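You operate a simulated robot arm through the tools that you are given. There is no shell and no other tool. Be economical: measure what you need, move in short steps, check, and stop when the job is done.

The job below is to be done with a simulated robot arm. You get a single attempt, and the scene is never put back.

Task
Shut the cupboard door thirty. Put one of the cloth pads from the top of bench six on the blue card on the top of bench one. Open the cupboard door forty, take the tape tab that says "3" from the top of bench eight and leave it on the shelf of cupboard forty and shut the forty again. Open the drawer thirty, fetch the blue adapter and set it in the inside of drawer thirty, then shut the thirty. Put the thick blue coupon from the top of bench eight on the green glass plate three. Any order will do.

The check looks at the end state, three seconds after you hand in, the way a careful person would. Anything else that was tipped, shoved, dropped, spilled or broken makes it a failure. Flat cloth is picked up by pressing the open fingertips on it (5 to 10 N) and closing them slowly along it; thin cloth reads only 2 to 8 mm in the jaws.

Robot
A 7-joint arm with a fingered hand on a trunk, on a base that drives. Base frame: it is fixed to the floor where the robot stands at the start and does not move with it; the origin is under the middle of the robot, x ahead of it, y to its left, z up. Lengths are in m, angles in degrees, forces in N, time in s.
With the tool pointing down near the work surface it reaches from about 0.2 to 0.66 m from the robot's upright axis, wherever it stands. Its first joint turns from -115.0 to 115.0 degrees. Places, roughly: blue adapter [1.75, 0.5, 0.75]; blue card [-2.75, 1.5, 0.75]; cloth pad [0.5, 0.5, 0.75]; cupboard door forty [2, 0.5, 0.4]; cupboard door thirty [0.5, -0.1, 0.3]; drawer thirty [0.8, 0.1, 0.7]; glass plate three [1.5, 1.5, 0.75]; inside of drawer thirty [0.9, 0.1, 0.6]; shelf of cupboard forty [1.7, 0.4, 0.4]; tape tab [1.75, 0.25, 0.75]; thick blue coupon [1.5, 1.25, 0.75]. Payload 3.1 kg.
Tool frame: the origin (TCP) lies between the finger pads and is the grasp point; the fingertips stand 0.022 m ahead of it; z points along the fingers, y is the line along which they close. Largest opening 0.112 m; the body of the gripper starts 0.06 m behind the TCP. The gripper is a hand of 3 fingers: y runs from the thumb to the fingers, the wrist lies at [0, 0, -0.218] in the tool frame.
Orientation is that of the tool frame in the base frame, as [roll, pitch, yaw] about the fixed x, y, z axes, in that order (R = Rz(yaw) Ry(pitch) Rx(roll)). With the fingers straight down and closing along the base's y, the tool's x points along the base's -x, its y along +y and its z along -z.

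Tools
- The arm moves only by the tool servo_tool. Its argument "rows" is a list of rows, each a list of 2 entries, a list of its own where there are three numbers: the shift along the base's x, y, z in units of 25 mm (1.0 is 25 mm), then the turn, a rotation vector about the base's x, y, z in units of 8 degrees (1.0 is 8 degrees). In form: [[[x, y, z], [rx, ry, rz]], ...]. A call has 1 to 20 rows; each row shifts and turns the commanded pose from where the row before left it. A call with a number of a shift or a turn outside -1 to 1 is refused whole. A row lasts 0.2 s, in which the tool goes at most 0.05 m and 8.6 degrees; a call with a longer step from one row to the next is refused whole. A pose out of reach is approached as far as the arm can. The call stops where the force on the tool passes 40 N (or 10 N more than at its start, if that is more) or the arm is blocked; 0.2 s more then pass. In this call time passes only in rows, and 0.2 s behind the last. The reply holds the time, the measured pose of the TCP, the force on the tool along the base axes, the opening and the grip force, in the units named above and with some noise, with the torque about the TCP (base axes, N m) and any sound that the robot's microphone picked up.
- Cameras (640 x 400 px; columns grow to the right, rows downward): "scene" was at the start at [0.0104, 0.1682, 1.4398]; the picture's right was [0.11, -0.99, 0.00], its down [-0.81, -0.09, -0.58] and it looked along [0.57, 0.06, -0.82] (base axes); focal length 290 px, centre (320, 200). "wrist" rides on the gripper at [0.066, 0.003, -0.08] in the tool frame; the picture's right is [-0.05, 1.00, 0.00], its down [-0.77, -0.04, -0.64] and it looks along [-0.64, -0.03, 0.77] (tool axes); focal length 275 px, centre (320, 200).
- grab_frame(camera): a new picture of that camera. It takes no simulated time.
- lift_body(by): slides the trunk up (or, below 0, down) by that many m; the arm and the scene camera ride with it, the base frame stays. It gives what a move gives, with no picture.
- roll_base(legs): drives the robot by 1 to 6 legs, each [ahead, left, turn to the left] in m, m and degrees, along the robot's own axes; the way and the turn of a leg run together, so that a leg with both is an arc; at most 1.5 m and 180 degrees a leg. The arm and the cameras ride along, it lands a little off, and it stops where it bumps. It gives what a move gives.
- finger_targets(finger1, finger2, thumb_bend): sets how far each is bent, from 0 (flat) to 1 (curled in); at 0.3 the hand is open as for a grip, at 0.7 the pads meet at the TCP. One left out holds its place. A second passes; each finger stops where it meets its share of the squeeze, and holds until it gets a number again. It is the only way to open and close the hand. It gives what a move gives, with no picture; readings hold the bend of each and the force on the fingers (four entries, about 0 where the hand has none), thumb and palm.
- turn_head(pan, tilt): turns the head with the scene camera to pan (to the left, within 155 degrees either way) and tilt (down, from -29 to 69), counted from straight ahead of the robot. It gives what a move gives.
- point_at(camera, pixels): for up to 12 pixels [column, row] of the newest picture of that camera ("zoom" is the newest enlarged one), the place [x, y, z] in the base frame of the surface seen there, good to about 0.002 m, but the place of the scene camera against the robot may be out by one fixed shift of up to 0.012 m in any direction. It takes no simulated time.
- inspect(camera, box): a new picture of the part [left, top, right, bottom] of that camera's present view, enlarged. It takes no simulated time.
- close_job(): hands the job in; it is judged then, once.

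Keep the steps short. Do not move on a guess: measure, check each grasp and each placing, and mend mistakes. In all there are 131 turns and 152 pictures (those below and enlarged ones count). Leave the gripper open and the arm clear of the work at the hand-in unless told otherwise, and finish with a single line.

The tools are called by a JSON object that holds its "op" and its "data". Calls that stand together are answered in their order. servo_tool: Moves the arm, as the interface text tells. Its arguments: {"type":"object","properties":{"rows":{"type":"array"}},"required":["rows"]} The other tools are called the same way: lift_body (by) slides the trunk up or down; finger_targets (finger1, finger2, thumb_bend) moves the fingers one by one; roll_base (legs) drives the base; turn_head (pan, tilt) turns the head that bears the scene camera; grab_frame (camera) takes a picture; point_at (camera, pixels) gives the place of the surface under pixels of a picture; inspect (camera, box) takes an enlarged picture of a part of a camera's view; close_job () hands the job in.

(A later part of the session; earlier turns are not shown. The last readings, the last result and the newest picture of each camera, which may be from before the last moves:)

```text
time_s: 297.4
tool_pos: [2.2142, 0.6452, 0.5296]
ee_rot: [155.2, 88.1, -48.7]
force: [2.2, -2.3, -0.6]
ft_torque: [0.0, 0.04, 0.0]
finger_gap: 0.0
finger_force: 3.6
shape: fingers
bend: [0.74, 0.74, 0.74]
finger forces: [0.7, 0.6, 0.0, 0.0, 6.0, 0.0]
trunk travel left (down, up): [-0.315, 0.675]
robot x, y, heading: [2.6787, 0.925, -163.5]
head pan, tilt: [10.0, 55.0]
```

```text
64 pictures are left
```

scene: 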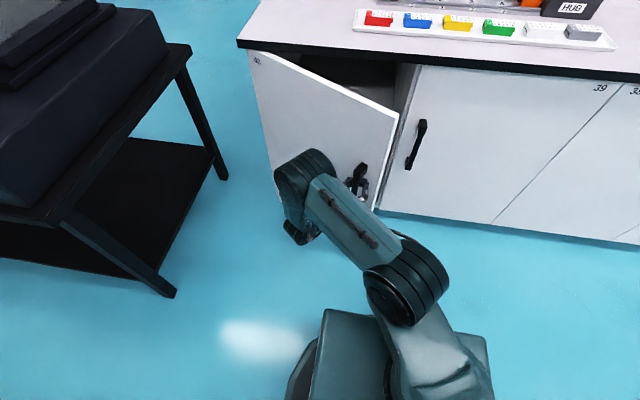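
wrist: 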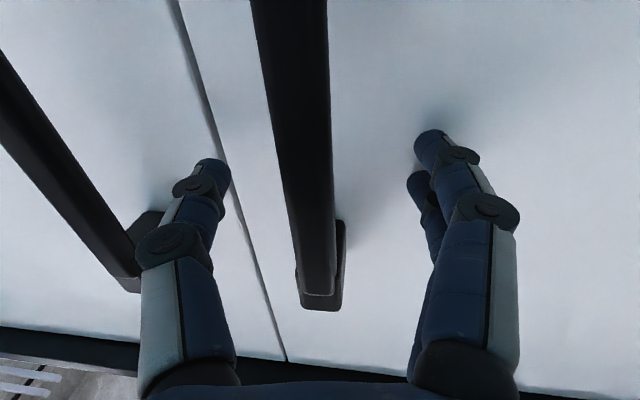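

Works well (≈35°). Continue to ≈65°.

{"op": "servo_tool", "data": {"rows": [[[0.88, -0.33, 0], [0, 0, -0.42]], [[0.86, -0.38, 0], [0, 0, -0.42]], [[0.83, -0.43, 0], [0, 0, -0.42]], [[0.81, -0.48, 0], [0, 0, -0.42]], [[0.78, -0.53, 0], [0, 0, -0.42]], [[0.75, -0.57, 0], [0, 0, -0.42]], [[0.71, -0.61, 0], [0, 0, -0.42]], [[0.68, -0.66, 0], [0, 0, -0.42]], [[0.65, -0.69, 0], [0, 0, -0.42]]]}}

{"op": "grab_frame", "data": {"camera": "scene"}}

```text
time_s: 299.4
tool_pos: [2.3903, 0.5435, 0.5324]
ee_rot: [153.8, 88.0, -79.9]
force: [-0.7, -0.8, -0.2]
ft_torque: [0.01, -0.02, -0.02]
finger_gap: 0.0002
finger_force: 0.0
shape: fingers
bend: [0.75, 0.75, 0.73]
finger forces: [0.0, 0.0, 0.1, 0.0, 0.0, 0.0]
out of reach, approached as far as the arm can: row 9
trunk travel left (down, up): [-0.315, 0.675]
robot x, y, heading: [2.6782, 0.9233, -163.7]
head pan, tilt: [10.0, 55.0]
```

```text
63 pictures are left
```

scene: 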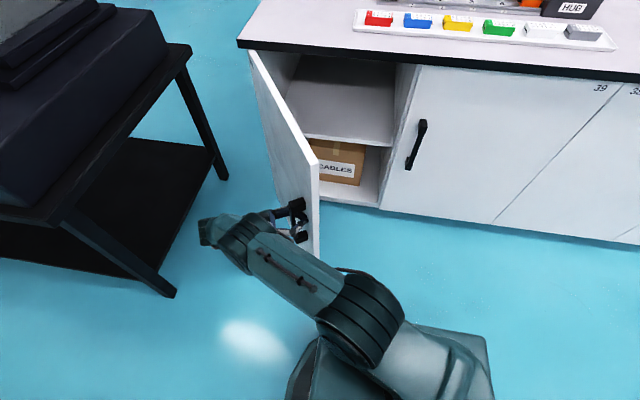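

Door is open ≈70° and the shelf is visible. Release and withdraw from the bar by shifting the base left/back.

{"op": "finger_targets", "data": {"finger1": 0.3, "finger2": 0.3, "thumb_bend": 0.3}}

{"op": "roll_base", "data": {"legs": [[-0.05, 0.11, 0]]}}

{"op": "grab_frame", "data": {"camera": "scene"}}

```text
time_s: 300.4
tool_pos: [2.3895, 0.5438, 0.5317]
ee_rot: [152.7, 88.0, -80.9]
force: [0.4, -0.8, -0.8]
ft_torque: [0.01, 0.02, 0.01]
finger_gap: 0.1112
finger_force: 0.0
shape: fingers
bend: [0.3, 0.3, 0.3]
finger forces: [0.1, 0.1, 0.1, 0.0, 0.1, 0.1]
trunk travel left (down, up): [-0.315, 0.675]
robot x, y, heading: [2.6785, 0.9225, -163.6]
head pan, tilt: [10.0, 55.0]
```

```text
time_s: 301.7
tool_pos: [2.4693, 0.4526, 0.5323]
ee_rot: [152.8, 87.9, -80.9]
force: [-0.4, -0.9, -0.4]
ft_torque: [-0.02, 0.0, 0.02]
finger_gap: 0.1114
finger_force: 0.0
shape: fingers
bend: [0.3, 0.3, 0.3]
finger forces: [0.1, 0.0, 0.0, 0.0, 0.1, 0.0]
trunk travel left (down, up): [-0.315, 0.675]
robot x, y, heading: [2.7561, 0.832, -163.6]
head pan, tilt: [10.0, 55.0]
```

```text
62 pictures are left
```

scene: 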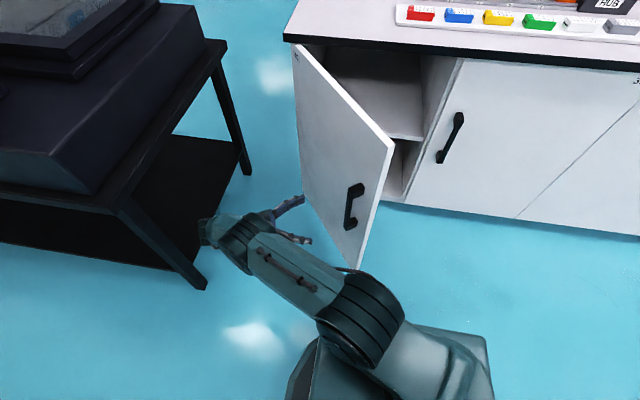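

Check the door angle (free top corner at (392,148)).

{"op": "point_at", "data": {"camera": "scene", "pixels": [[391, 152], [356, 262], [350, 100], [300, 60], [395, 100], [420, 125], [355, 205], [395, 80], [400, 150]]}}

```text
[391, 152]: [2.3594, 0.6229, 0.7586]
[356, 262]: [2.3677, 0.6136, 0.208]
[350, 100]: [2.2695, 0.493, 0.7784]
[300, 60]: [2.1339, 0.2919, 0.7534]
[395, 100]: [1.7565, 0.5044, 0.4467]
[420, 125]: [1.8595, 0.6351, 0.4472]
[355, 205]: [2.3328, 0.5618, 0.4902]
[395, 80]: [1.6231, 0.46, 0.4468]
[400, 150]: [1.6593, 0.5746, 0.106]
```

The door swung back to ≈53° while withdrawing; shelf surface z=0.447. I'll raise the hand over the door (+0.4 m) and look at the tape tabs.

{"op": "lift_body", "data": {"by": 0.4}}

{"op": "turn_head", "data": {"pan": 20, "tilt": 45}}

{"op": "grab_frame", "data": {"camera": "scene"}}

{"op": "inspect", "data": {"camera": "scene", "box": [280, 20, 440, 120]}}

```text
time_s: 305.5
tool_pos: [2.4707, 0.4527, 0.9321]
ee_rot: [152.8, 88.0, -80.9]
force: [-0.6, -0.1, 0.7]
ft_torque: [0.0, -0.03, 0.02]
finger_gap: 0.111
finger_force: 0.0
shape: fingers
bend: [0.3, 0.3, 0.3]
finger forces: [0.1, 0.1, 0.1, 0.0, 0.0, 0.0]
trunk travel left (down, up): [-0.715, 0.275]
robot x, y, heading: [2.7557, 0.8294, -163.2]
head pan, tilt: [10.0, 55.0]
```

```text
time_s: 306.2
tool_pos: [2.4703, 0.4531, 0.9319]
ee_rot: [152.7, 88.0, -80.8]
force: [0.1, -0.3, 0.1]
ft_torque: [-0.01, 0.0, 0.01]
finger_gap: 0.1112
finger_force: 0.1
shape: fingers
bend: [0.3, 0.3, 0.3]
finger forces: [0.1, 0.0, 0.1, 0.1, 0.0, 0.0]
trunk travel left (down, up): [-0.715, 0.275]
robot x, y, heading: [2.7561, 0.8325, -163.4]
head pan, tilt: [20.0, 45.0]
```

```text
61 pictures are left
```

scene: 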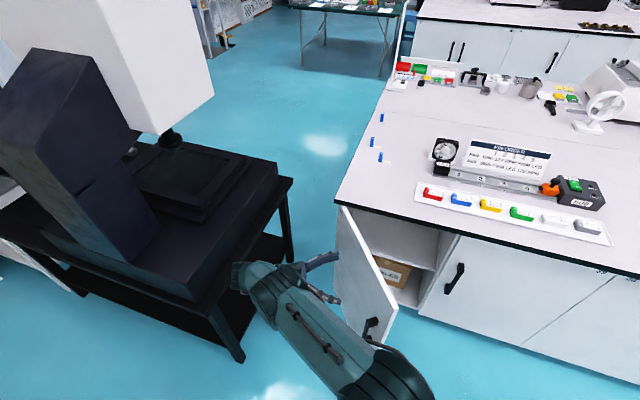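

```text
4.00 times, centred on (360, 70) of scene
```

zoom: 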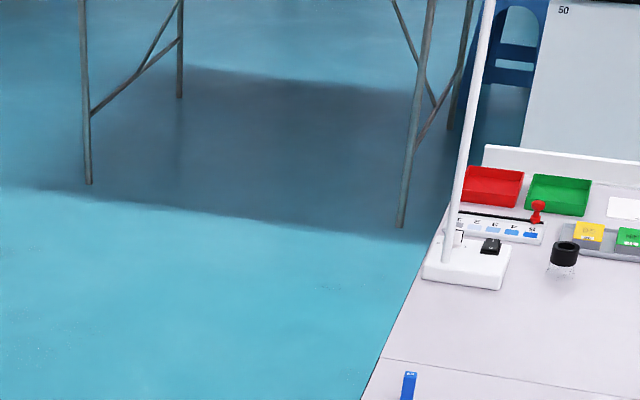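

Zoom on the tabs at (375–382, 115–160).

{"op": "inspect", "data": {"camera": "scene", "box": [355, 105, 415, 170]}}

{"op": "point_at", "data": {"camera": "scene", "pixels": [[379, 157], [372, 143], [381, 117], [386, 160], [378, 146], [386, 120]]}}

```text
6.15 times, centred on (385, 138) of scene
```

zoom: 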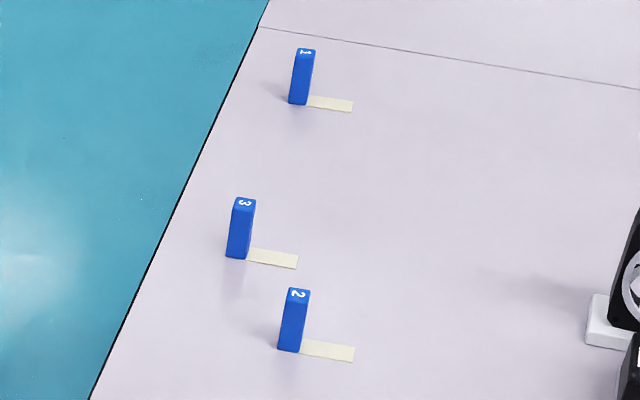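

```text
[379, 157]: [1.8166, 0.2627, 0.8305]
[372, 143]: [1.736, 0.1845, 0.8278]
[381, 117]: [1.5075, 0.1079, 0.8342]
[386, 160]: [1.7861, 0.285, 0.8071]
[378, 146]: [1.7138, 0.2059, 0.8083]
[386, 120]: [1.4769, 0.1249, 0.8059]
```

Tab "3" is the middle one at (1.736, 0.185), reachable only with the door swung fully open. I move the hand over the door to the inside, pointing at the bench.

{"op": "servo_tool", "data": {"rows": [[[-0.92, 0.954, 0], [0, 0, 0.7]], [[-0.92, 0.954, 0], [0, 0, 0.7]], [[-0.92, 0.954, 0], [0, 0, 0.7]], [[-0.92, 0.954, 0], [0, 0, 0.7]], [[-0.92, 0.954, 0], [0, 0, 0.7]], [[-0.92, 0.954, 0], [0, 0, 0.7]], [[-0.92, 0.954, 0], [0, 0, 0.7]], [[-0.92, 0.954, 0], [0, 0, 0.7]], [[-0.92, 0.954, 0], [0, 0, 0.7]], [[-0.92, 0.954, 0], [0, 0, 0.7]], [[-0.92, 0.954, 0], [0, 0, 0.7]], [[-0.92, 0.954, 0], [0, 0, 0.7]], [[-0.92, 0.954, 0], [0, 0, 0.35]], [[0, 0, 0], [0, 0, 0]]]}}

{"op": "finger_targets", "data": {"finger1": 0.7, "finger2": 0.7, "thumb_bend": 0.7}}

{"op": "turn_head", "data": {"pan": 10, "tilt": 55}}

{"op": "grab_frame", "data": {"camera": "scene"}}

```text
time_s: 309.2
tool_pos: [2.1697, 0.7615, 0.9318]
ee_rot: [154.9, 88.2, -8.6]
force: [0.6, 0.6, -0.1]
ft_torque: [0.0, 0.03, -0.01]
finger_gap: 0.1116
finger_force: 0.1
shape: fingers
bend: [0.3, 0.3, 0.3]
finger forces: [0.0, 0.0, 0.0, 0.1, 0.0, 0.0]
trunk travel left (down, up): [-0.715, 0.275]
robot x, y, heading: [2.7562, 0.8346, -163.5]
head pan, tilt: [20.0, 45.0]
```

```text
time_s: 310.2
tool_pos: [2.1707, 0.7626, 0.9302]
ee_rot: [152.7, 88.0, -10.8]
force: [-0.3, 0.2, -0.1]
ft_torque: [0.03, 0.02, 0.0]
finger_gap: 0.0026
finger_force: 0.0
shape: fingers
bend: [0.7, 0.7, 0.7]
finger forces: [0.1, 0.1, 0.1, 0.0, 0.0, 0.1]
trunk travel left (down, up): [-0.715, 0.275]
robot x, y, heading: [2.7579, 0.8369, -163.6]
head pan, tilt: [20.0, 45.0]
```

```text
time_s: 311.0
tool_pos: [2.1711, 0.7629, 0.9308]
ee_rot: [152.8, 87.9, -10.7]
force: [-0.3, -0.2, -1.3]
ft_torque: [0.03, -0.01, 0.0]
finger_gap: 0.0026
finger_force: 0.1
shape: fingers
bend: [0.7, 0.7, 0.7]
finger forces: [0.0, 0.1, 0.0, 0.0, 0.0, 0.0]
trunk travel left (down, up): [-0.715, 0.275]
robot x, y, heading: [2.758, 0.8341, -163.2]
head pan, tilt: [10.0, 55.0]
```

```text
58 pictures are left
```

scene: 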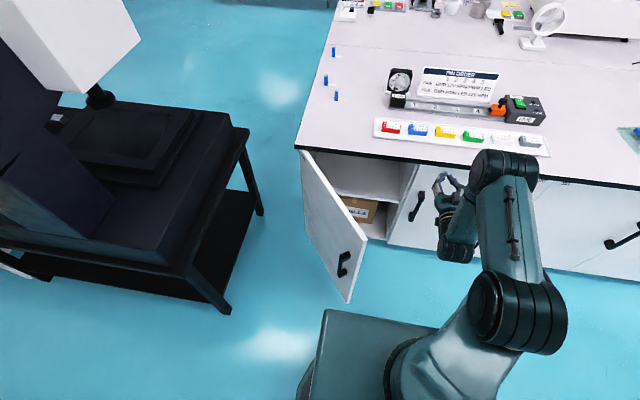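

Lower 0.38 m and sweep left to push the door open from inside.

{"op": "lift_body", "data": {"by": -0.38}}

{"op": "servo_tool", "data": {"rows": [[[0.28, -0.91, 0], [0, 0, 0]], [[0.28, -0.91, 0], [0, 0, 0]], [[0.28, -0.91, 0], [0, 0, 0]], [[0.28, -0.91, 0], [0, 0, 0]], [[0.28, -0.91, 0], [0, 0, 0]], [[0.28, -0.91, 0], [0, 0, 0]], [[0.28, -0.91, 0], [0, 0, 0]], [[0.28, -0.91, 0], [0, 0, 0]], [[0.28, -0.91, 0], [0, 0, 0]], [[0.28, -0.91, 0], [0, 0, 0]], [[0.28, -0.91, 0], [0, 0, 0]], [[0.28, -0.91, 0], [0, 0, 0]], [[0.28, -0.91, 0], [0, 0, 0]], [[0.28, -0.91, 0], [0, 0, 0]], [[0.28, -0.91, 0], [0, 0, 0]], [[0.28, -0.91, 0], [0, 0, 0]]]}}

{"op": "grab_frame", "data": {"camera": "scene"}}

```text
time_s: 314.6
tool_pos: [2.1707, 0.7627, 0.5524]
ee_rot: [152.7, 88.1, -10.9]
force: [-0.8, -0.3, -0.3]
ft_torque: [-0.01, -0.03, 0.0]
finger_gap: 0.0029
finger_force: 0.0
shape: fingers
bend: [0.7, 0.7, 0.7]
finger forces: [0.1, 0.1, 0.0, 0.1, 0.0, 0.1]
trunk travel left (down, up): [-0.335, 0.655]
robot x, y, heading: [2.7575, 0.8322, -163.2]
head pan, tilt: [10.0, 55.0]
```

```text
time_s: 318.0
tool_pos: [2.2822, 0.399, 0.5512]
ee_rot: [153.5, 87.9, -10.2]
force: [0.7, -0.1, 0.0]
ft_torque: [-0.02, 0.03, 0.01]
finger_gap: 0.0026
finger_force: 0.1
shape: fingers
bend: [0.7, 0.7, 0.7]
finger forces: [0.1, 0.0, 0.0, 0.0, 0.0, 0.1]
trunk travel left (down, up): [-0.335, 0.655]
robot x, y, heading: [2.7572, 0.8343, -163.6]
head pan, tilt: [10.0, 55.0]
```

```text
57 pictures are left
```

scene: 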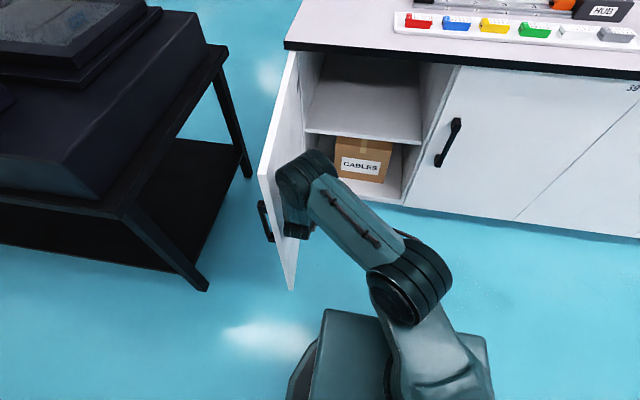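

Door is open ≈95°. Raise, pre-orient the hand (40° tilt toward the tab), then drive 0.45 m in.

{"op": "lift_body", "data": {"by": 0.4}}

{"op": "servo_tool", "data": {"rows": [[[0, 0, 0.6], [0, 0, 0.75]], [[0, 0, 0.6], [0, 0, 0.75]], [[0, 0, 0.6], [0, 0, 0.75]], [[0, 0, 0], [0.505, -0.736, 0]], [[0, 0, 0], [0.505, -0.736, 0]], [[0, 0, 0], [0.505, -0.736, 0]], [[0, 0, 0], [0.505, -0.736, 0]], [[0, 0, 0], [0.505, -0.736, 0]], [[0, 0, 0], [0.505, -0.736, 0]], [[0, 0, 0], [0.505, -0.736, 0]], [[0, 0, 0], [0, 0, 0]]]}}

{"op": "roll_base", "data": {"legs": [[0.44, 0, 0]]}}

{"op": "finger_targets", "data": {"finger1": 0.5, "finger2": 0.5, "thumb_bend": 0.5}}

{"op": "grab_frame", "data": {"camera": "wrist"}}

{"op": "grab_frame", "data": {"camera": "scene"}}

```text
time_s: 321.9
tool_pos: [2.2825, 0.3995, 0.9511]
ee_rot: [153.0, 88.1, -10.6]
force: [0.4, -0.8, -0.2]
ft_torque: [0.0, 0.01, 0.02]
finger_gap: 0.0024
finger_force: 0.1
shape: fingers
bend: [0.7, 0.7, 0.7]
finger forces: [0.0, 0.0, 0.0, 0.0, 0.0, 0.0]
trunk travel left (down, up): [-0.735, 0.255]
robot x, y, heading: [2.7552, 0.8354, -163.4]
head pan, tilt: [10.0, 55.0]
```

```text
time_s: 324.3
tool_pos: [2.2801, 0.4011, 0.9961]
ee_rot: [-179.9, 39.6, 33.3]
force: [0.2, -0.3, 0.1]
ft_torque: [0.0, -0.02, 0.0]
finger_gap: 0.0025
finger_force: 0.0
shape: fingers
bend: [0.7, 0.7, 0.7]
finger forces: [0.0, 0.0, 0.0, 0.0, 0.1, 0.0]
trunk travel left (down, up): [-0.735, 0.255]
robot x, y, heading: [2.7558, 0.8342, -163.5]
head pan, tilt: [10.0, 55.0]
```

```text
time_s: 326.9
tool_pos: [1.8654, 0.2768, 0.9952]
ee_rot: [-179.9, 39.5, 33.4]
force: [0.8, 0.1, 0.4]
ft_torque: [0.01, 0.0, 0.04]
finger_gap: 0.0027
finger_force: 0.1
shape: fingers
bend: [0.7, 0.7, 0.7]
finger forces: [0.0, 0.0, 0.1, 0.0, 0.1, 0.0]
trunk travel left (down, up): [-0.735, 0.255]
robot x, y, heading: [2.3425, 0.7103, -163.7]
head pan, tilt: [10.0, 55.0]
```

```text
time_s: 327.9
tool_pos: [1.8655, 0.2766, 0.9963]
ee_rot: [-179.9, 39.6, 33.3]
force: [-0.2, -0.2, -0.7]
ft_torque: [-0.01, 0.0, -0.01]
finger_gap: 0.0546
finger_force: 0.0
shape: fingers
bend: [0.5, 0.5, 0.5]
finger forces: [0.1, 0.0, 0.0, 0.0, 0.0, 0.0]
trunk travel left (down, up): [-0.735, 0.255]
robot x, y, heading: [2.3433, 0.7086, -163.5]
head pan, tilt: [10.0, 55.0]
```

```text
56 pictures are left
```

wrist: 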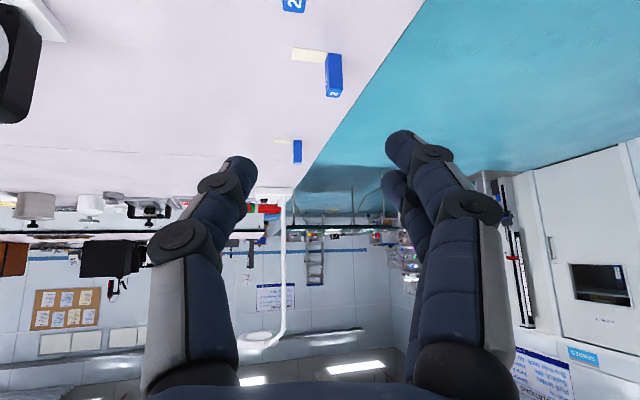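

```text
55 pictures are left
```

scene: 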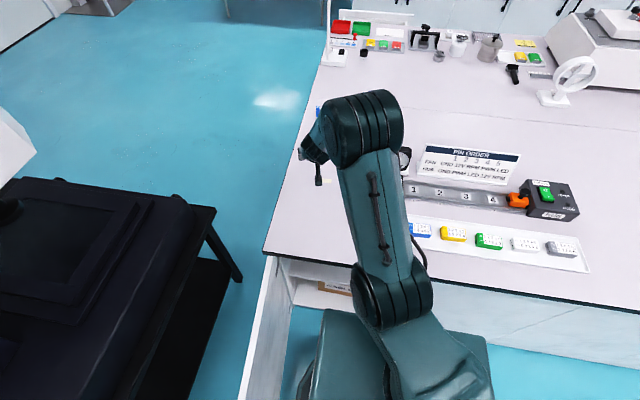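

Zoom and measure tab 3 at wrist (333,75).

{"op": "inspect", "data": {"camera": "wrist", "box": [270, 0, 390, 120]}}

{"op": "point_at", "data": {"camera": "wrist", "pixels": [[333, 60], [333, 75], [328, 75], [339, 75], [334, 93], [331, 95], [308, 54], [296, 52], [293, 5], [350, 60]]}}

```text
3.33 times, centred on (330, 60) of wrist
```

zoom: 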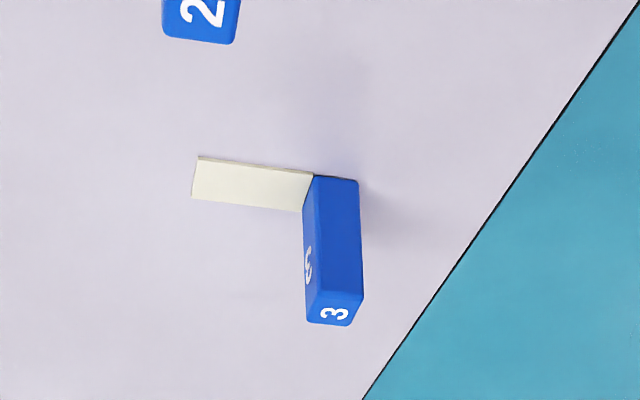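

```text
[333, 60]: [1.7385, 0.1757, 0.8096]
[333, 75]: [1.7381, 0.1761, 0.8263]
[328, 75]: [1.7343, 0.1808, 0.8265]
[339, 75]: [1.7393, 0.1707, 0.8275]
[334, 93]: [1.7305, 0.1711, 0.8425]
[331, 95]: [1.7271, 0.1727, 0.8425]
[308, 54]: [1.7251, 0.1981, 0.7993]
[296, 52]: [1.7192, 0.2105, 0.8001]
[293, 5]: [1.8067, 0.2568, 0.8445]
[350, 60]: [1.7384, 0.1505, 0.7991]
```

Tab 3: 13 mm block, top z 0.8425, centre (1.731, 0.172). Approach along the tool axis, stopping short for a look.

{"op": "servo_tool", "data": {"rows": [[[-0.648, -0.507, -0.82], [0, 0, 0]], [[-0.648, -0.507, -0.82], [0, 0, 0]], [[-0.648, -0.507, -0.82], [0, 0, 0]], [[-0.648, -0.507, -0.82], [0, 0, 0]], [[-0.648, -0.507, -0.82], [0, 0, 0]], [[0, 0, 0], [0, 0, 0]]]}}

{"op": "grab_frame", "data": {"camera": "wrist"}}

```text
time_s: 329.3
tool_pos: [1.8006, 0.2269, 0.9068]
ee_rot: [-180.0, 39.6, 33.4]
force: [1.0, 0.3, -0.1]
ft_torque: [-0.02, 0.02, -0.01]
finger_gap: 0.0546
finger_force: 0.0
shape: fingers
bend: [0.5, 0.5, 0.5]
finger forces: [0.0, 0.0, 0.0, 0.0, 0.0, 0.1]
out of reach, approached as far as the arm can: row 5
trunk travel left (down, up): [-0.735, 0.255]
robot x, y, heading: [2.3416, 0.7117, -163.5]
head pan, tilt: [10.0, 55.0]
```

```text
53 pictures are left
```

wrist: 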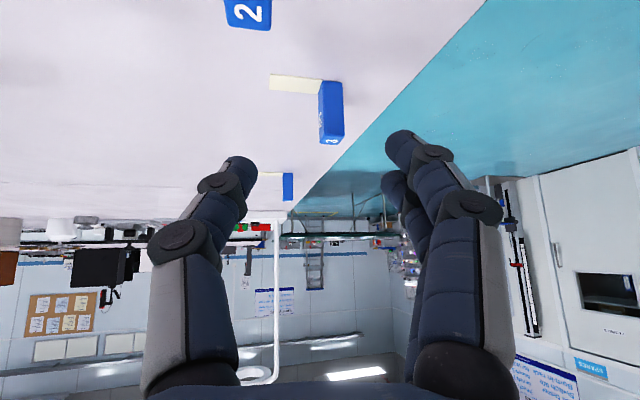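

Out of reach by ~8 cm because the shoulder is too high. Raise the hand 0.2 m while slightly retracting, then drop the trunk 0.2 m for a flatter arm.

{"op": "servo_tool", "data": {"rows": [[[0.3, 0.2, 1], [0, 0, 0]], [[0.3, 0.2, 1], [0, 0, 0]], [[0.3, 0.2, 1], [0, 0, 0]], [[0.3, 0.2, 1], [0, 0, 0]], [[0.3, 0.2, 1], [0, 0, 0]], [[0, 0, 1], [0, 0, 0]], [[0, 0, 1], [0, 0, 0]], [[0, 0, 1], [0, 0, 0]], [[0, 0, 0], [0, 0, 0]]]}}

{"op": "lift_body", "data": {"by": -0.2}}

{"op": "servo_tool", "data": {"rows": [[[-0.75, -0.6, -0.3], [0, 0, 0]], [[-0.75, -0.6, -0.3], [0, 0, 0]], [[-0.75, -0.6, -0.3], [0, 0, 0]], [[0, 0, 0], [0, 0, 0]]]}}

{"op": "grab_frame", "data": {"camera": "scene"}}

```text
time_s: 331.3
tool_pos: [1.8406, 0.2586, 0.9964]
ee_rot: [-179.9, 39.6, 33.4]
force: [-0.4, -0.2, 0.2]
ft_torque: [0.0, 0.03, -0.01]
finger_gap: 0.0544
finger_force: 0.0
shape: fingers
bend: [0.5, 0.5, 0.5]
finger forces: [0.0, 0.0, 0.0, 0.1, 0.0, 0.1]
out of reach, approached as far as the arm can: row 3, 4, 5, 6, 7, 8
trunk travel left (down, up): [-0.735, 0.255]
robot x, y, heading: [2.3392, 0.7115, -163.6]
head pan, tilt: [10.0, 55.0]
```

```text
time_s: 333.1
tool_pos: [1.8388, 0.2562, 0.8278]
ee_rot: [179.3, 41.4, 32.6]
force: [3.5, 2.0, 23.1]
ft_torque: [-0.7, -0.41, 0.12]
finger_gap: 0.0549
finger_force: 11.2
shape: fingers
bend: [0.55, 0.5, 0.5]
finger forces: [22.5, 0.0, 0.0, 0.1, 0.0, 0.1]
trunk travel left (down, up): [-0.554, 0.436]
robot x, y, heading: [2.3424, 0.708, -163.6]
head pan, tilt: [10.0, 55.0]
stopped: the force on the tool passed its limit at 53 N (the readings are from after the stop); the commanded pose is now the measured one
```

```text
time_s: 333.4
tool_pos: [1.8328, 0.2514, 0.8292]
ee_rot: [179.1, 41.9, 32.4]
force: [0.9, 1.3, 27.6]
ft_torque: [-0.96, -0.44, -0.01]
finger_gap: 0.0557
finger_force: 14.4
shape: fingers
bend: [0.57, 0.5, 0.5]
finger forces: [28.1, 0.0, 0.0, 0.0, 0.0, 0.0]
out of reach, approached as far as the arm can: row 1
trunk travel left (down, up): [-0.554, 0.436]
robot x, y, heading: [2.3441, 0.7093, -163.6]
head pan, tilt: [10.0, 55.0]
stopped in row 1: the force on the tool passed its limit at 42 N (the readings are from after the stop); the commanded pose is now the measured one
```

```text
52 pictures are left
```

scene: 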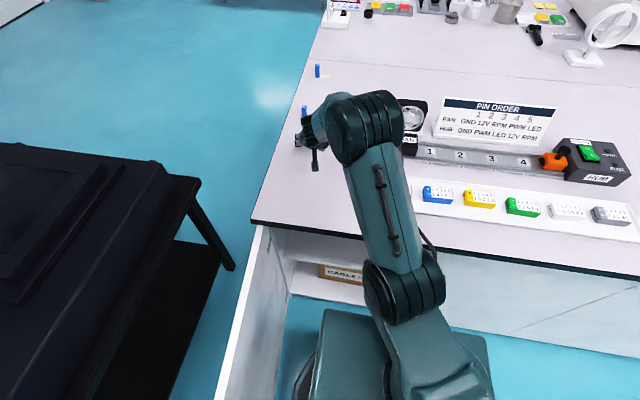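

I should have checked: the raise fell short and a fingertip pressed the bench near tab 2. Raise straight up by trunk 0.12 and inspect.

{"op": "lift_body", "data": {"by": 0.12}}

{"op": "grab_frame", "data": {"camera": "wrist"}}

{"op": "inspect", "data": {"camera": "scene", "box": [250, 60, 400, 200]}}

```text
time_s: 334.9
tool_pos: [1.8319, 0.2511, 0.9409]
ee_rot: [179.4, 41.3, 32.6]
force: [0.0, -0.5, 0.2]
ft_torque: [0.05, -0.01, 0.01]
finger_gap: 0.055
finger_force: 0.0
shape: fingers
bend: [0.5, 0.5, 0.5]
finger forces: [0.0, 0.0, 0.0, 0.0, 0.0, 0.0]
trunk travel left (down, up): [-0.674, 0.316]
robot x, y, heading: [2.3424, 0.7111, -163.4]
head pan, tilt: [10.0, 55.0]
```

```text
51 pictures are left
```

wrist: 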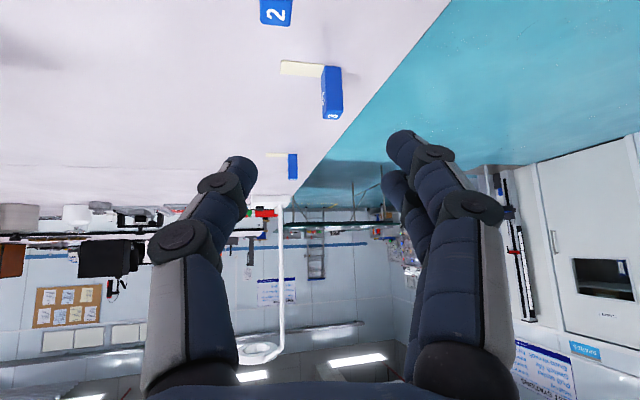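

```text
2.86 times, centred on (325, 130) of scene
```

zoom: 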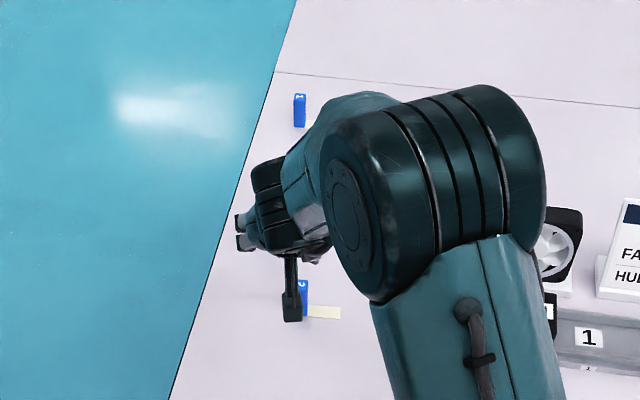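

Tabs 2 and 3 still stand. From the limit points I infer the shoulder is lower than thought: I need the trunk higher, and the base 3 cm closer. Do that and check.

{"op": "roll_base", "data": {"legs": [[0.035, 0.03, 0]]}}

{"op": "lift_body", "data": {"by": 0.25}}

{"op": "servo_tool", "data": {"rows": [[[-0.1, 0, -0.95], [0, 0, 0]], [[-0.1, 0, -0.95], [0, 0, 0]], [[-0.1, 0, -0.95], [0, 0, 0]], [[-0.1, 0, -0.95], [0, 0, 0]], [[-0.1, 0, -0.95], [0, 0, 0]], [[-0.1, 0, -0.95], [0, 0, 0]], [[-0.1, 0, -0.95], [0, 0, 0]], [[-0.1, 0, -0.95], [0, 0, 0]], [[-0.1, 0, -0.95], [0, 0, 0]], [[0, 0, 0], [0, 0, 0]]]}}

{"op": "grab_frame", "data": {"camera": "wrist"}}

```text
time_s: 335.8
tool_pos: [1.8071, 0.2115, 0.9402]
ee_rot: [179.4, 41.1, 32.7]
force: [-0.3, 0.3, -0.9]
ft_torque: [0.0, -0.03, -0.01]
finger_gap: 0.055
finger_force: 0.0
shape: fingers
bend: [0.5, 0.5, 0.5]
finger forces: [0.0, 0.1, 0.0, 0.0, 0.0, 0.0]
trunk travel left (down, up): [-0.674, 0.316]
robot x, y, heading: [2.3169, 0.67, -163.2]
head pan, tilt: [10.0, 55.0]
```

```text
time_s: 338.4
tool_pos: [1.8071, 0.2123, 1.1903]
ee_rot: [179.4, 41.3, 32.6]
force: [0.4, -0.1, 0.5]
ft_torque: [-0.04, 0.02, 0.01]
finger_gap: 0.0552
finger_force: 0.0
shape: fingers
bend: [0.5, 0.5, 0.5]
finger forces: [0.0, 0.0, 0.0, 0.0, 0.0, 0.0]
trunk travel left (down, up): [-0.924, 0.066]
robot x, y, heading: [2.3169, 0.67, -163.7]
head pan, tilt: [10.0, 55.0]
```

```text
time_s: 340.6
tool_pos: [1.7852, 0.213, 0.9771]
ee_rot: [179.2, 41.1, 32.6]
force: [0.1, -0.1, 0.0]
ft_torque: [-0.01, -0.02, -0.04]
finger_gap: 0.055
finger_force: 0.1
shape: fingers
bend: [0.5, 0.5, 0.5]
finger forces: [0.0, 0.0, 0.1, 0.0, 0.0, 0.0]
trunk travel left (down, up): [-0.924, 0.066]
robot x, y, heading: [2.319, 0.6703, -163.6]
head pan, tilt: [10.0, 55.0]
```

```text
49 pictures are left
```

wrist: 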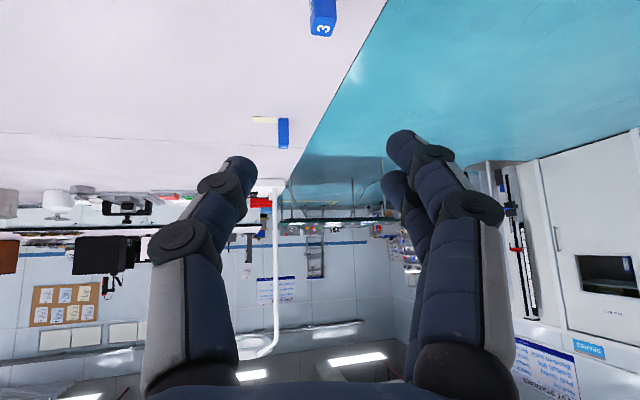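

Reachable now. Move to the pre-grasp 7 cm back along the tool axis.

{"op": "servo_tool", "data": {"rows": [[[-0.1, -0.13, -0.92], [0, 0, 0]], [[-0.1, -0.13, -0.92], [0, 0, 0]], [[-0.1, -0.13, -0.92], [0, 0, 0]], [[-0.1, -0.13, -0.92], [0, 0, 0]], [[0, 0, 0], [0, 0, 0]]]}}

{"op": "grab_frame", "data": {"camera": "wrist"}}

{"op": "point_at", "data": {"camera": "wrist", "pixels": [[321, 70], [312, 70], [328, 70], [320, 95], [320, 110]]}}

```text
time_s: 341.8
tool_pos: [1.7925, 0.212, 0.8885]
ee_rot: [179.4, 41.2, 32.6]
force: [-0.3, -0.7, -0.2]
ft_torque: [0.0, 0.03, 0.0]
finger_gap: 0.055
finger_force: 0.1
shape: fingers
bend: [0.5, 0.5, 0.5]
finger forces: [0.0, 0.0, 0.1, 0.1, 0.0, 0.0]
out of reach, approached as far as the arm can: row 3, 4
trunk travel left (down, up): [-0.924, 0.066]
robot x, y, heading: [2.3142, 0.669, -163.5]
head pan, tilt: [10.0, 55.0]
```

```text
48 pictures are left
```

wrist: 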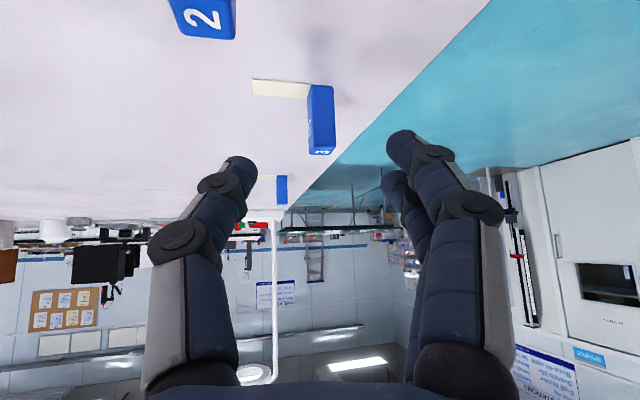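

```text
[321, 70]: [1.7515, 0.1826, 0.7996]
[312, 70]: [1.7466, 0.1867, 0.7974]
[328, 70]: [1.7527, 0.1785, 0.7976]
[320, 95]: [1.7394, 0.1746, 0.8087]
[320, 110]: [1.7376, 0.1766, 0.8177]
```

Limit again (trunk now slightly too high). Best wrist height is in between: raise the hand 0.16 (verify), then lower the trunk 0.155.

{"op": "servo_tool", "data": {"rows": [[[0, 0, 0.9], [0, 0, 0]], [[0, 0, 0.9], [0, 0, 0]], [[0, 0, 0.9], [0, 0, 0]], [[0, 0, 0.9], [0, 0, 0]], [[0, 0, 0.9], [0, 0, 0]], [[0, 0, 0.9], [0, 0, 0]], [[0, 0, 0.9], [0, 0, 0]], [[0, 0, 0], [0, 0, 0]]]}}

```text
time_s: 343.6
tool_pos: [1.7902, 0.2123, 1.0404]
ee_rot: [179.3, 41.1, 32.7]
force: [-0.4, 0.2, 0.9]
ft_torque: [0.0, -0.02, 0.02]
finger_gap: 0.0548
finger_force: 0.1
shape: fingers
bend: [0.5, 0.5, 0.5]
finger forces: [0.0, 0.0, 0.0, 0.0, 0.0, 0.1]
out of reach, approached as far as the arm can: row 1
trunk travel left (down, up): [-0.924, 0.066]
robot x, y, heading: [2.3154, 0.6696, -163.2]
head pan, tilt: [10.0, 55.0]
```

Now lower trunk 0.15 (TCP → 0.89) and advance along the axis partway.

{"op": "lift_body", "data": {"by": -0.15}}

{"op": "servo_tool", "data": {"rows": [[[-0.5, -0.36, -0.5], [0, 0, 0]], [[-0.5, -0.36, -0.5], [0, 0, 0]], [[0, 0, 0], [0, 0, 0]]]}}

{"op": "grab_frame", "data": {"camera": "wrist"}}

```text
time_s: 345.4
tool_pos: [1.7917, 0.2125, 0.8904]
ee_rot: [179.4, 41.1, 32.7]
force: [0.0, 0.2, 0.6]
ft_torque: [-0.04, 0.02, 0.03]
finger_gap: 0.0551
finger_force: 0.2
shape: fingers
bend: [0.5, 0.5, 0.5]
finger forces: [0.0, 0.0, 0.1, 0.1, 0.0, 0.1]
trunk travel left (down, up): [-0.774, 0.216]
robot x, y, heading: [2.3136, 0.672, -163.4]
head pan, tilt: [10.0, 55.0]
```

```text
time_s: 346.2
tool_pos: [1.7665, 0.1935, 0.8644]
ee_rot: [179.4, 41.2, 32.7]
force: [0.6, -0.3, -0.5]
ft_torque: [-0.02, 0.01, 0.01]
finger_gap: 0.055
finger_force: 0.0
shape: fingers
bend: [0.5, 0.5, 0.5]
finger forces: [0.1, 0.1, 0.1, 0.0, 0.0, 0.0]
trunk travel left (down, up): [-0.774, 0.216]
robot x, y, heading: [2.3175, 0.6728, -163.5]
head pan, tilt: [10.0, 55.0]
```

```text
47 pictures are left
```

wrist: 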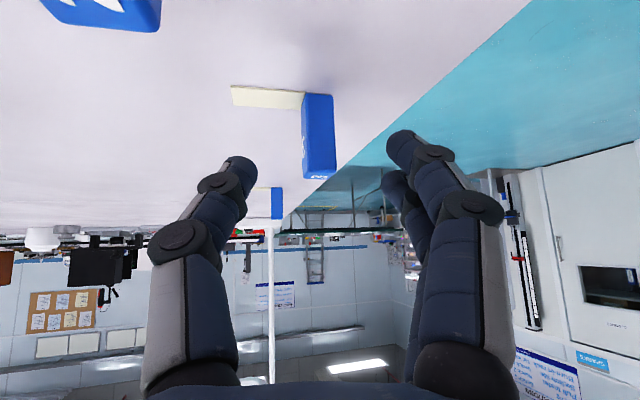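

Tab centred between the fingers. To keep the camera clear of tab 2, yaw −9°, then finish the approach slightly higher (z 0.838).

{"op": "servo_tool", "data": {"rows": [[[0, 0, 0], [0, 0, -0.6]], [[0, 0, 0], [0, 0, -0.6]], [[-0.407, -0.24, -0.35], [0, 0, 0]], [[-0.407, -0.24, -0.35], [0, 0, 0]], [[-0.407, -0.24, -0.35], [0, 0, 0]], [[0, 0, 0], [0, 0, 0]]]}}

{"op": "grab_frame", "data": {"camera": "wrist"}}

```text
time_s: 347.6
tool_pos: [1.7561, 0.1864, 0.857]
ee_rot: [179.3, 41.2, 23.1]
force: [0.1, 0.1, 0.2]
ft_torque: [-0.03, -0.03, -0.01]
finger_gap: 0.0549
finger_force: 0.0
shape: fingers
bend: [0.5, 0.5, 0.5]
finger forces: [0.0, 0.1, 0.1, 0.1, 0.0, 0.0]
out of reach, approached as far as the arm can: row 4, 5
trunk travel left (down, up): [-0.774, 0.216]
robot x, y, heading: [2.3195, 0.6694, -163.4]
head pan, tilt: [10.0, 55.0]
```

```text
46 pictures are left
```

wrist: 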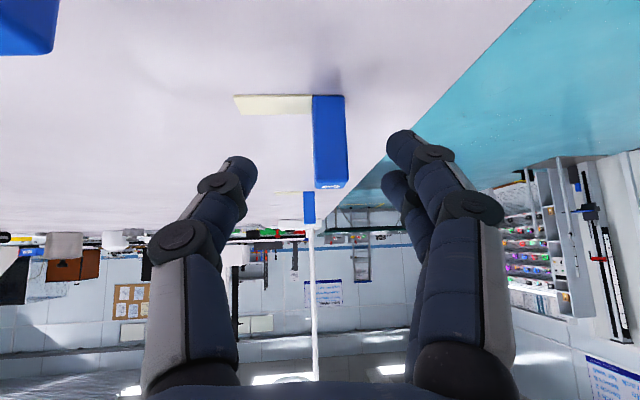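

2 cm short: nudge the base 2 cm ahead with the arm held.

{"op": "roll_base", "data": {"legs": [[0.022, 0.004, 0]]}}

{"op": "servo_tool", "data": {"rows": [[[0, 0, -0.4], [0, 0, 0]], [[0, 0, -0.3], [0, 0, 0]], [[0, 0, 0], [0, 0, 0]]]}}

{"op": "grab_frame", "data": {"camera": "wrist"}}

{"op": "point_at", "data": {"camera": "wrist", "pixels": [[325, 160], [335, 160], [330, 190], [320, 140]]}}

```text
time_s: 348.4
tool_pos: [1.7366, 0.1775, 0.8552]
ee_rot: [179.3, 41.2, 23.1]
force: [0.5, -0.1, -0.2]
ft_torque: [0.0, -0.02, 0.03]
finger_gap: 0.0548
finger_force: 0.0
shape: fingers
bend: [0.5, 0.5, 0.5]
finger forces: [0.1, 0.1, 0.0, 0.0, 0.1, 0.0]
trunk travel left (down, up): [-0.774, 0.216]
robot x, y, heading: [2.2971, 0.6609, -163.4]
head pan, tilt: [10.0, 55.0]
```

```text
time_s: 349.2
tool_pos: [1.7376, 0.1802, 0.8375]
ee_rot: [179.3, 41.3, 23.1]
force: [0.8, 0.1, 0.4]
ft_torque: [0.04, -0.01, 0.0]
finger_gap: 0.055
finger_force: 0.0
shape: fingers
bend: [0.5, 0.5, 0.5]
finger forces: [0.0, 0.1, 0.0, 0.1, 0.1, 0.0]
out of reach, approached as far as the arm can: row 2
trunk travel left (down, up): [-0.774, 0.216]
robot x, y, heading: [2.2952, 0.661, -163.3]
head pan, tilt: [10.0, 55.0]
```

```text
45 pictures are left
```

wrist: 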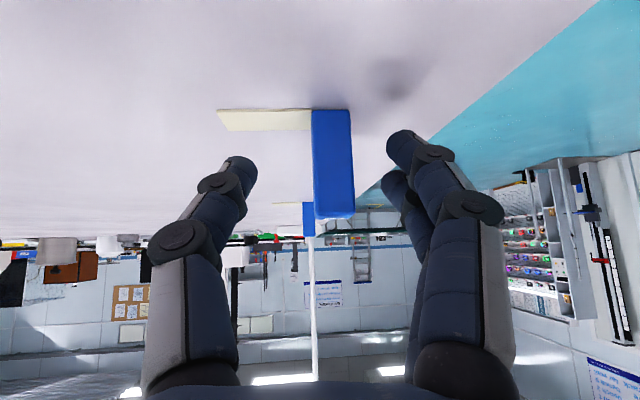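

```text
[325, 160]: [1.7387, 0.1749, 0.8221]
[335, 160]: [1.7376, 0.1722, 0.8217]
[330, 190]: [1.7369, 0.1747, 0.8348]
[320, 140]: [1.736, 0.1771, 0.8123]
```

Block lies within the fingertips' reach. Close.

{"op": "finger_targets", "data": {"finger1": 0.72, "finger2": 0.72, "thumb_bend": 0.72}}

{"op": "grab_frame", "data": {"camera": "wrist"}}

```text
time_s: 350.2
tool_pos: [1.7373, 0.1799, 0.8395]
ee_rot: [179.3, 41.2, 23.1]
force: [0.1, -0.8, 0.2]
ft_torque: [0.01, 0.0, -0.04]
finger_gap: 0.0124
finger_force: 8.1
shape: fingers
bend: [0.69, 0.69, 0.67]
finger forces: [4.2, 4.1, 0.0, 0.1, 8.1, 0.0]
trunk travel left (down, up): [-0.774, 0.216]
robot x, y, heading: [2.2959, 0.6638, -163.6]
head pan, tilt: [10.0, 55.0]
```

```text
44 pictures are left
```

wrist: 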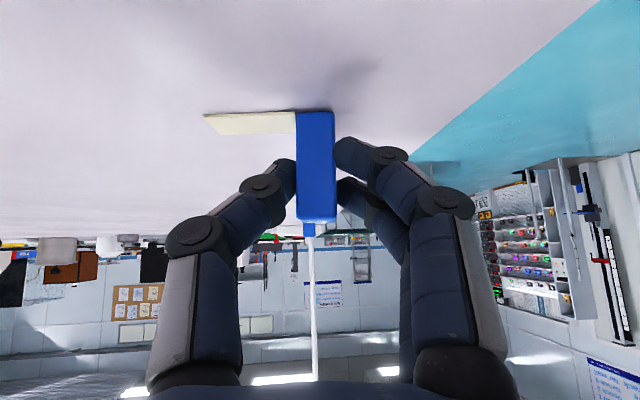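

Gripped (12 mm, 8 N). Firm up slightly and lift with the trunk.

{"op": "finger_targets", "data": {"finger1": 0.76, "finger2": 0.76, "thumb_bend": 0.74}}

{"op": "lift_body", "data": {"by": 0.15}}

{"op": "grab_frame", "data": {"camera": "wrist"}}

```text
time_s: 351.2
tool_pos: [1.7369, 0.1803, 0.8378]
ee_rot: [179.3, 41.3, 23.1]
force: [-0.4, -0.4, 1.6]
ft_torque: [0.08, 0.04, -0.06]
finger_gap: 0.0119
finger_force: 12.5
shape: fingers
bend: [0.72, 0.72, 0.68]
finger forces: [6.2, 6.4, 0.0, 0.0, 12.3, 0.0]
trunk travel left (down, up): [-0.774, 0.216]
robot x, y, heading: [2.2974, 0.6606, -163.6]
head pan, tilt: [10.0, 55.0]
```

```text
time_s: 352.9
tool_pos: [1.7379, 0.1787, 0.9884]
ee_rot: [179.3, 41.2, 23.0]
force: [-0.5, -0.4, -0.8]
ft_torque: [0.02, -0.02, -0.01]
finger_gap: 0.012
finger_force: 12.7
shape: fingers
bend: [0.73, 0.73, 0.67]
finger forces: [6.3, 6.3, 0.1, 0.1, 12.4, 0.0]
trunk travel left (down, up): [-0.924, 0.066]
robot x, y, heading: [2.2971, 0.6605, -163.3]
head pan, tilt: [10.0, 55.0]
```

```text
43 pictures are left
```

wrist: 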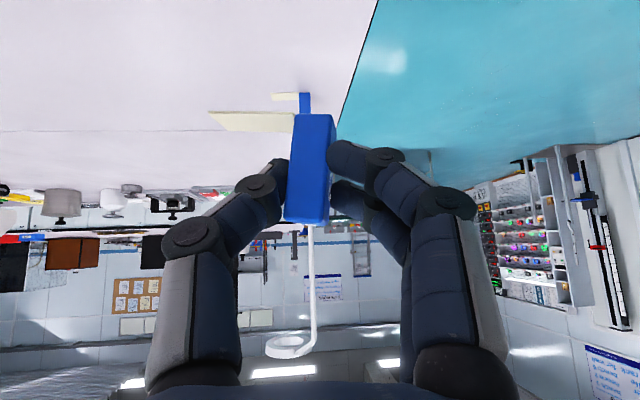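

Tab 3 is up with its tape. Back the base 0.45 m, then bring the hand right/closer, keeping the tilt so the tab stays upright.

{"op": "roll_base", "data": {"legs": [[-0.45, 0, 0]]}}

{"op": "servo_tool", "data": {"rows": [[[0.06, 0.94, 0], [0, 0, 0]], [[0.06, 0.94, 0], [0, 0, 0]], [[0.06, 0.94, 0], [0, 0, 0]], [[0.06, 0.94, 0], [0, 0, 0]], [[0.06, 0.94, 0], [0, 0, 0]], [[0.06, 0.94, 0], [0, 0, 0]], [[0.06, 0.94, 0], [0, 0, 0]], [[0.06, 0.94, 0], [0, 0, 0]], [[0.06, 0.94, 0], [0, 0, 0]], [[0, 0, 0], [0, 0, 0]]]}}

{"op": "grab_frame", "data": {"camera": "scene"}}

```text
time_s: 355.6
tool_pos: [2.1655, 0.3074, 0.9879]
ee_rot: [179.3, 41.2, 23.1]
force: [-0.8, 0.4, 0.1]
ft_torque: [0.02, -0.03, 0.03]
finger_gap: 0.0122
finger_force: 12.4
shape: fingers
bend: [0.73, 0.73, 0.67]
finger forces: [6.3, 6.4, 0.0, 0.0, 12.5, 0.0]
trunk travel left (down, up): [-0.924, 0.066]
robot x, y, heading: [2.7282, 0.7848, -163.6]
head pan, tilt: [10.0, 55.0]
```

```text
time_s: 357.8
tool_pos: [2.1809, 0.5212, 0.9888]
ee_rot: [179.3, 41.2, 23.0]
force: [0.4, -1.2, 0.4]
ft_torque: [0.01, -0.02, 0.02]
finger_gap: 0.012
finger_force: 12.0
shape: fingers
bend: [0.73, 0.73, 0.67]
finger forces: [6.1, 6.2, 0.0, 0.1, 12.2, 0.0]
trunk travel left (down, up): [-0.924, 0.066]
robot x, y, heading: [2.7267, 0.7909, -163.7]
head pan, tilt: [10.0, 55.0]
```

```text
42 pictures are left
```

scene: 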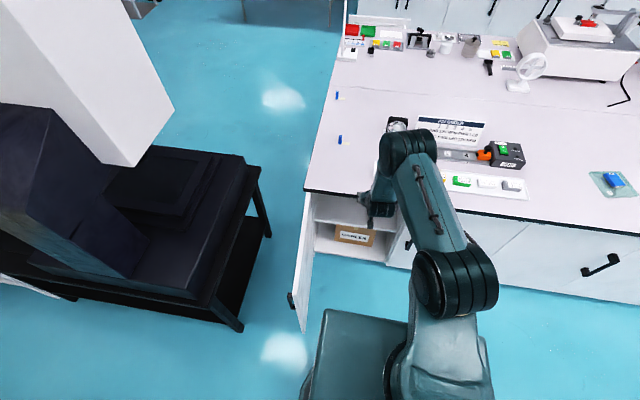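

Lower the trunk 0.46 m in front of the open cupboard.

{"op": "lift_body", "data": {"by": -0.4}}

{"op": "lift_body", "data": {"by": -0.06}}

{"op": "grab_frame", "data": {"camera": "scene"}}

{"op": "grab_frame", "data": {"camera": "wrist"}}

```text
time_s: 361.7
tool_pos: [2.1809, 0.5197, 0.5881]
ee_rot: [179.3, 41.2, 23.1]
force: [-0.7, 0.0, 0.2]
ft_torque: [-0.04, -0.04, -0.01]
finger_gap: 0.0118
finger_force: 12.8
shape: fingers
bend: [0.73, 0.73, 0.67]
finger forces: [6.0, 6.1, 0.0, 0.1, 12.2, 0.0]
trunk travel left (down, up): [-0.524, 0.466]
robot x, y, heading: [2.7254, 0.79, -163.3]
head pan, tilt: [10.0, 55.0]
```

```text
time_s: 362.7
tool_pos: [2.1811, 0.5195, 0.5289]
ee_rot: [179.2, 41.3, 23.0]
force: [-0.4, 0.2, 0.0]
ft_torque: [0.0, 0.0, 0.04]
finger_gap: 0.0117
finger_force: 12.4
shape: fingers
bend: [0.73, 0.73, 0.67]
finger forces: [6.1, 6.1, 0.1, 0.1, 12.2, 0.0]
trunk travel left (down, up): [-0.464, 0.526]
robot x, y, heading: [2.7272, 0.7873, -163.8]
head pan, tilt: [10.0, 55.0]
```

```text
41 pictures are left
```

scene: 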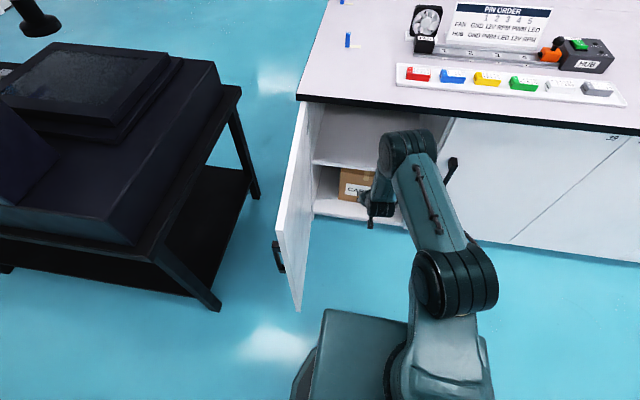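

```text
40 pictures are left
```

wrist: 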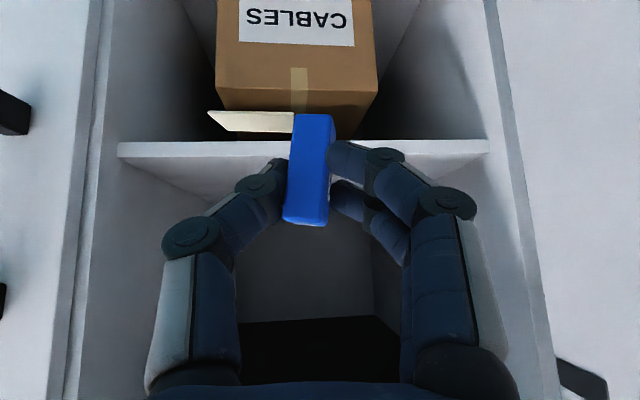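

Measure shelf edge, and the bulky wrist joint's top relative to the bench edge.

{"op": "point_at", "data": {"camera": "wrist", "pixels": [[130, 150], [480, 145], [480, 153], [150, 165], [455, 170], [510, 200], [95, 200]]}}

{"op": "point_at", "data": {"camera": "scene", "pixels": [[405, 135], [425, 135], [385, 150], [420, 180], [340, 150], [400, 112], [330, 160], [430, 200]]}}

```text
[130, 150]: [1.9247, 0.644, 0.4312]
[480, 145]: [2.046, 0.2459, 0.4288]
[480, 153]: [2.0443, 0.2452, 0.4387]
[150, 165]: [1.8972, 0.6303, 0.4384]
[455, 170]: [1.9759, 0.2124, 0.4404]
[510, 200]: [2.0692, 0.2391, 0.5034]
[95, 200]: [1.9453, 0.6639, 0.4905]
```

```text
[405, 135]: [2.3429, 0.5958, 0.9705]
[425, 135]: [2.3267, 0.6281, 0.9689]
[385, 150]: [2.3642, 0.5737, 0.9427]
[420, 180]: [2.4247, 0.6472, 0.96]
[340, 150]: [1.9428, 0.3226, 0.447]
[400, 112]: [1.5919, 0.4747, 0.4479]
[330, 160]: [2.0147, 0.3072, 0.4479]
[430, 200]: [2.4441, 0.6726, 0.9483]
```

The wrist joint sits high (z≈0.96) and would meet the bench edge; with the arm stretched and the trunk lower, it flattens. Servo up 0.1, lower trunk 0.1, then extend forward 0.1 and re-measure.

{"op": "servo_tool", "data": {"rows": [[[0, 0, 1], [0, 0, 0]], [[0, 0, 1], [0, 0, 0]], [[0, 0, 1], [0, 0, 0]], [[0, 0, 1], [0, 0, 0]], [[0, 0, 0], [0, 0, 0]]]}}

{"op": "lift_body", "data": {"by": -0.1}}

{"op": "servo_tool", "data": {"rows": [[[-0.95, -0.29, 0], [0, 0, 0]], [[-0.95, -0.29, 0], [0, 0, 0]], [[-0.95, -0.29, 0], [0, 0, 0]], [[-0.95, -0.29, 0], [0, 0, 0]], [[0, 0, 0], [0, 0, 0]]]}}

{"op": "grab_frame", "data": {"camera": "scene"}}

```text
time_s: 363.9
tool_pos: [2.1817, 0.5198, 0.6283]
ee_rot: [179.3, 41.2, 23.0]
force: [0.1, -0.4, 0.2]
ft_torque: [0.04, 0.01, -0.02]
finger_gap: 0.0115
finger_force: 11.8
shape: fingers
bend: [0.73, 0.73, 0.67]
finger forces: [6.1, 6.1, 0.0, 0.0, 12.2, 0.1]
trunk travel left (down, up): [-0.464, 0.526]
robot x, y, heading: [2.7256, 0.787, -163.5]
head pan, tilt: [10.0, 55.0]
```

```text
time_s: 365.2
tool_pos: [2.1805, 0.5196, 0.5292]
ee_rot: [179.4, 41.2, 23.1]
force: [-0.3, -1.0, -0.2]
ft_torque: [0.03, -0.03, -0.03]
finger_gap: 0.0116
finger_force: 12.2
shape: fingers
bend: [0.73, 0.73, 0.67]
finger forces: [6.1, 6.2, 0.0, 0.0, 12.2, 0.0]
trunk travel left (down, up): [-0.364, 0.626]
robot x, y, heading: [2.7299, 0.7903, -163.5]
head pan, tilt: [10.0, 55.0]
```

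```text
time_s: 366.4
tool_pos: [2.0855, 0.4926, 0.528]
ee_rot: [179.3, 41.2, 23.0]
force: [-0.3, -1.1, -0.1]
ft_torque: [0.0, 0.0, 0.03]
finger_gap: 0.0117
finger_force: 12.3
shape: fingers
bend: [0.73, 0.73, 0.67]
finger forces: [6.1, 6.0, 0.0, 0.0, 12.2, 0.0]
trunk travel left (down, up): [-0.364, 0.626]
robot x, y, heading: [2.7299, 0.7882, -163.6]
head pan, tilt: [10.0, 55.0]
```

```text
39 pictures are left
```

scene: 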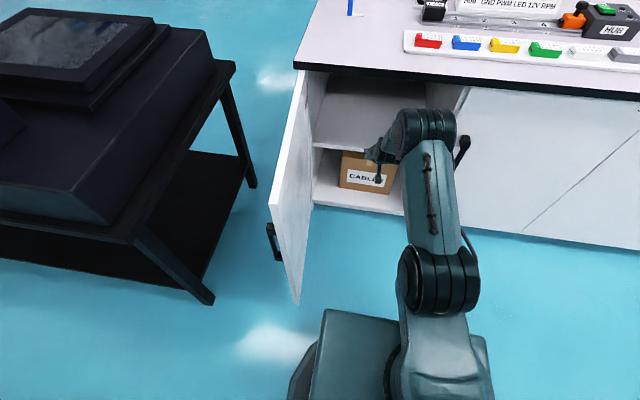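

{"op": "point_at", "data": {"camera": "scene", "pixels": [[425, 115], [405, 120], [430, 145], [435, 200], [435, 260], [395, 140], [400, 78]]}}

```text
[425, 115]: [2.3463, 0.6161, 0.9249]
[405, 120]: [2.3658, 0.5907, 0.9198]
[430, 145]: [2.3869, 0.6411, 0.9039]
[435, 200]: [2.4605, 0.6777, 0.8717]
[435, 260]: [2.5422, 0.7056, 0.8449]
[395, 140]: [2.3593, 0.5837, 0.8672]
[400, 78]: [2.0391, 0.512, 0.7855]
```

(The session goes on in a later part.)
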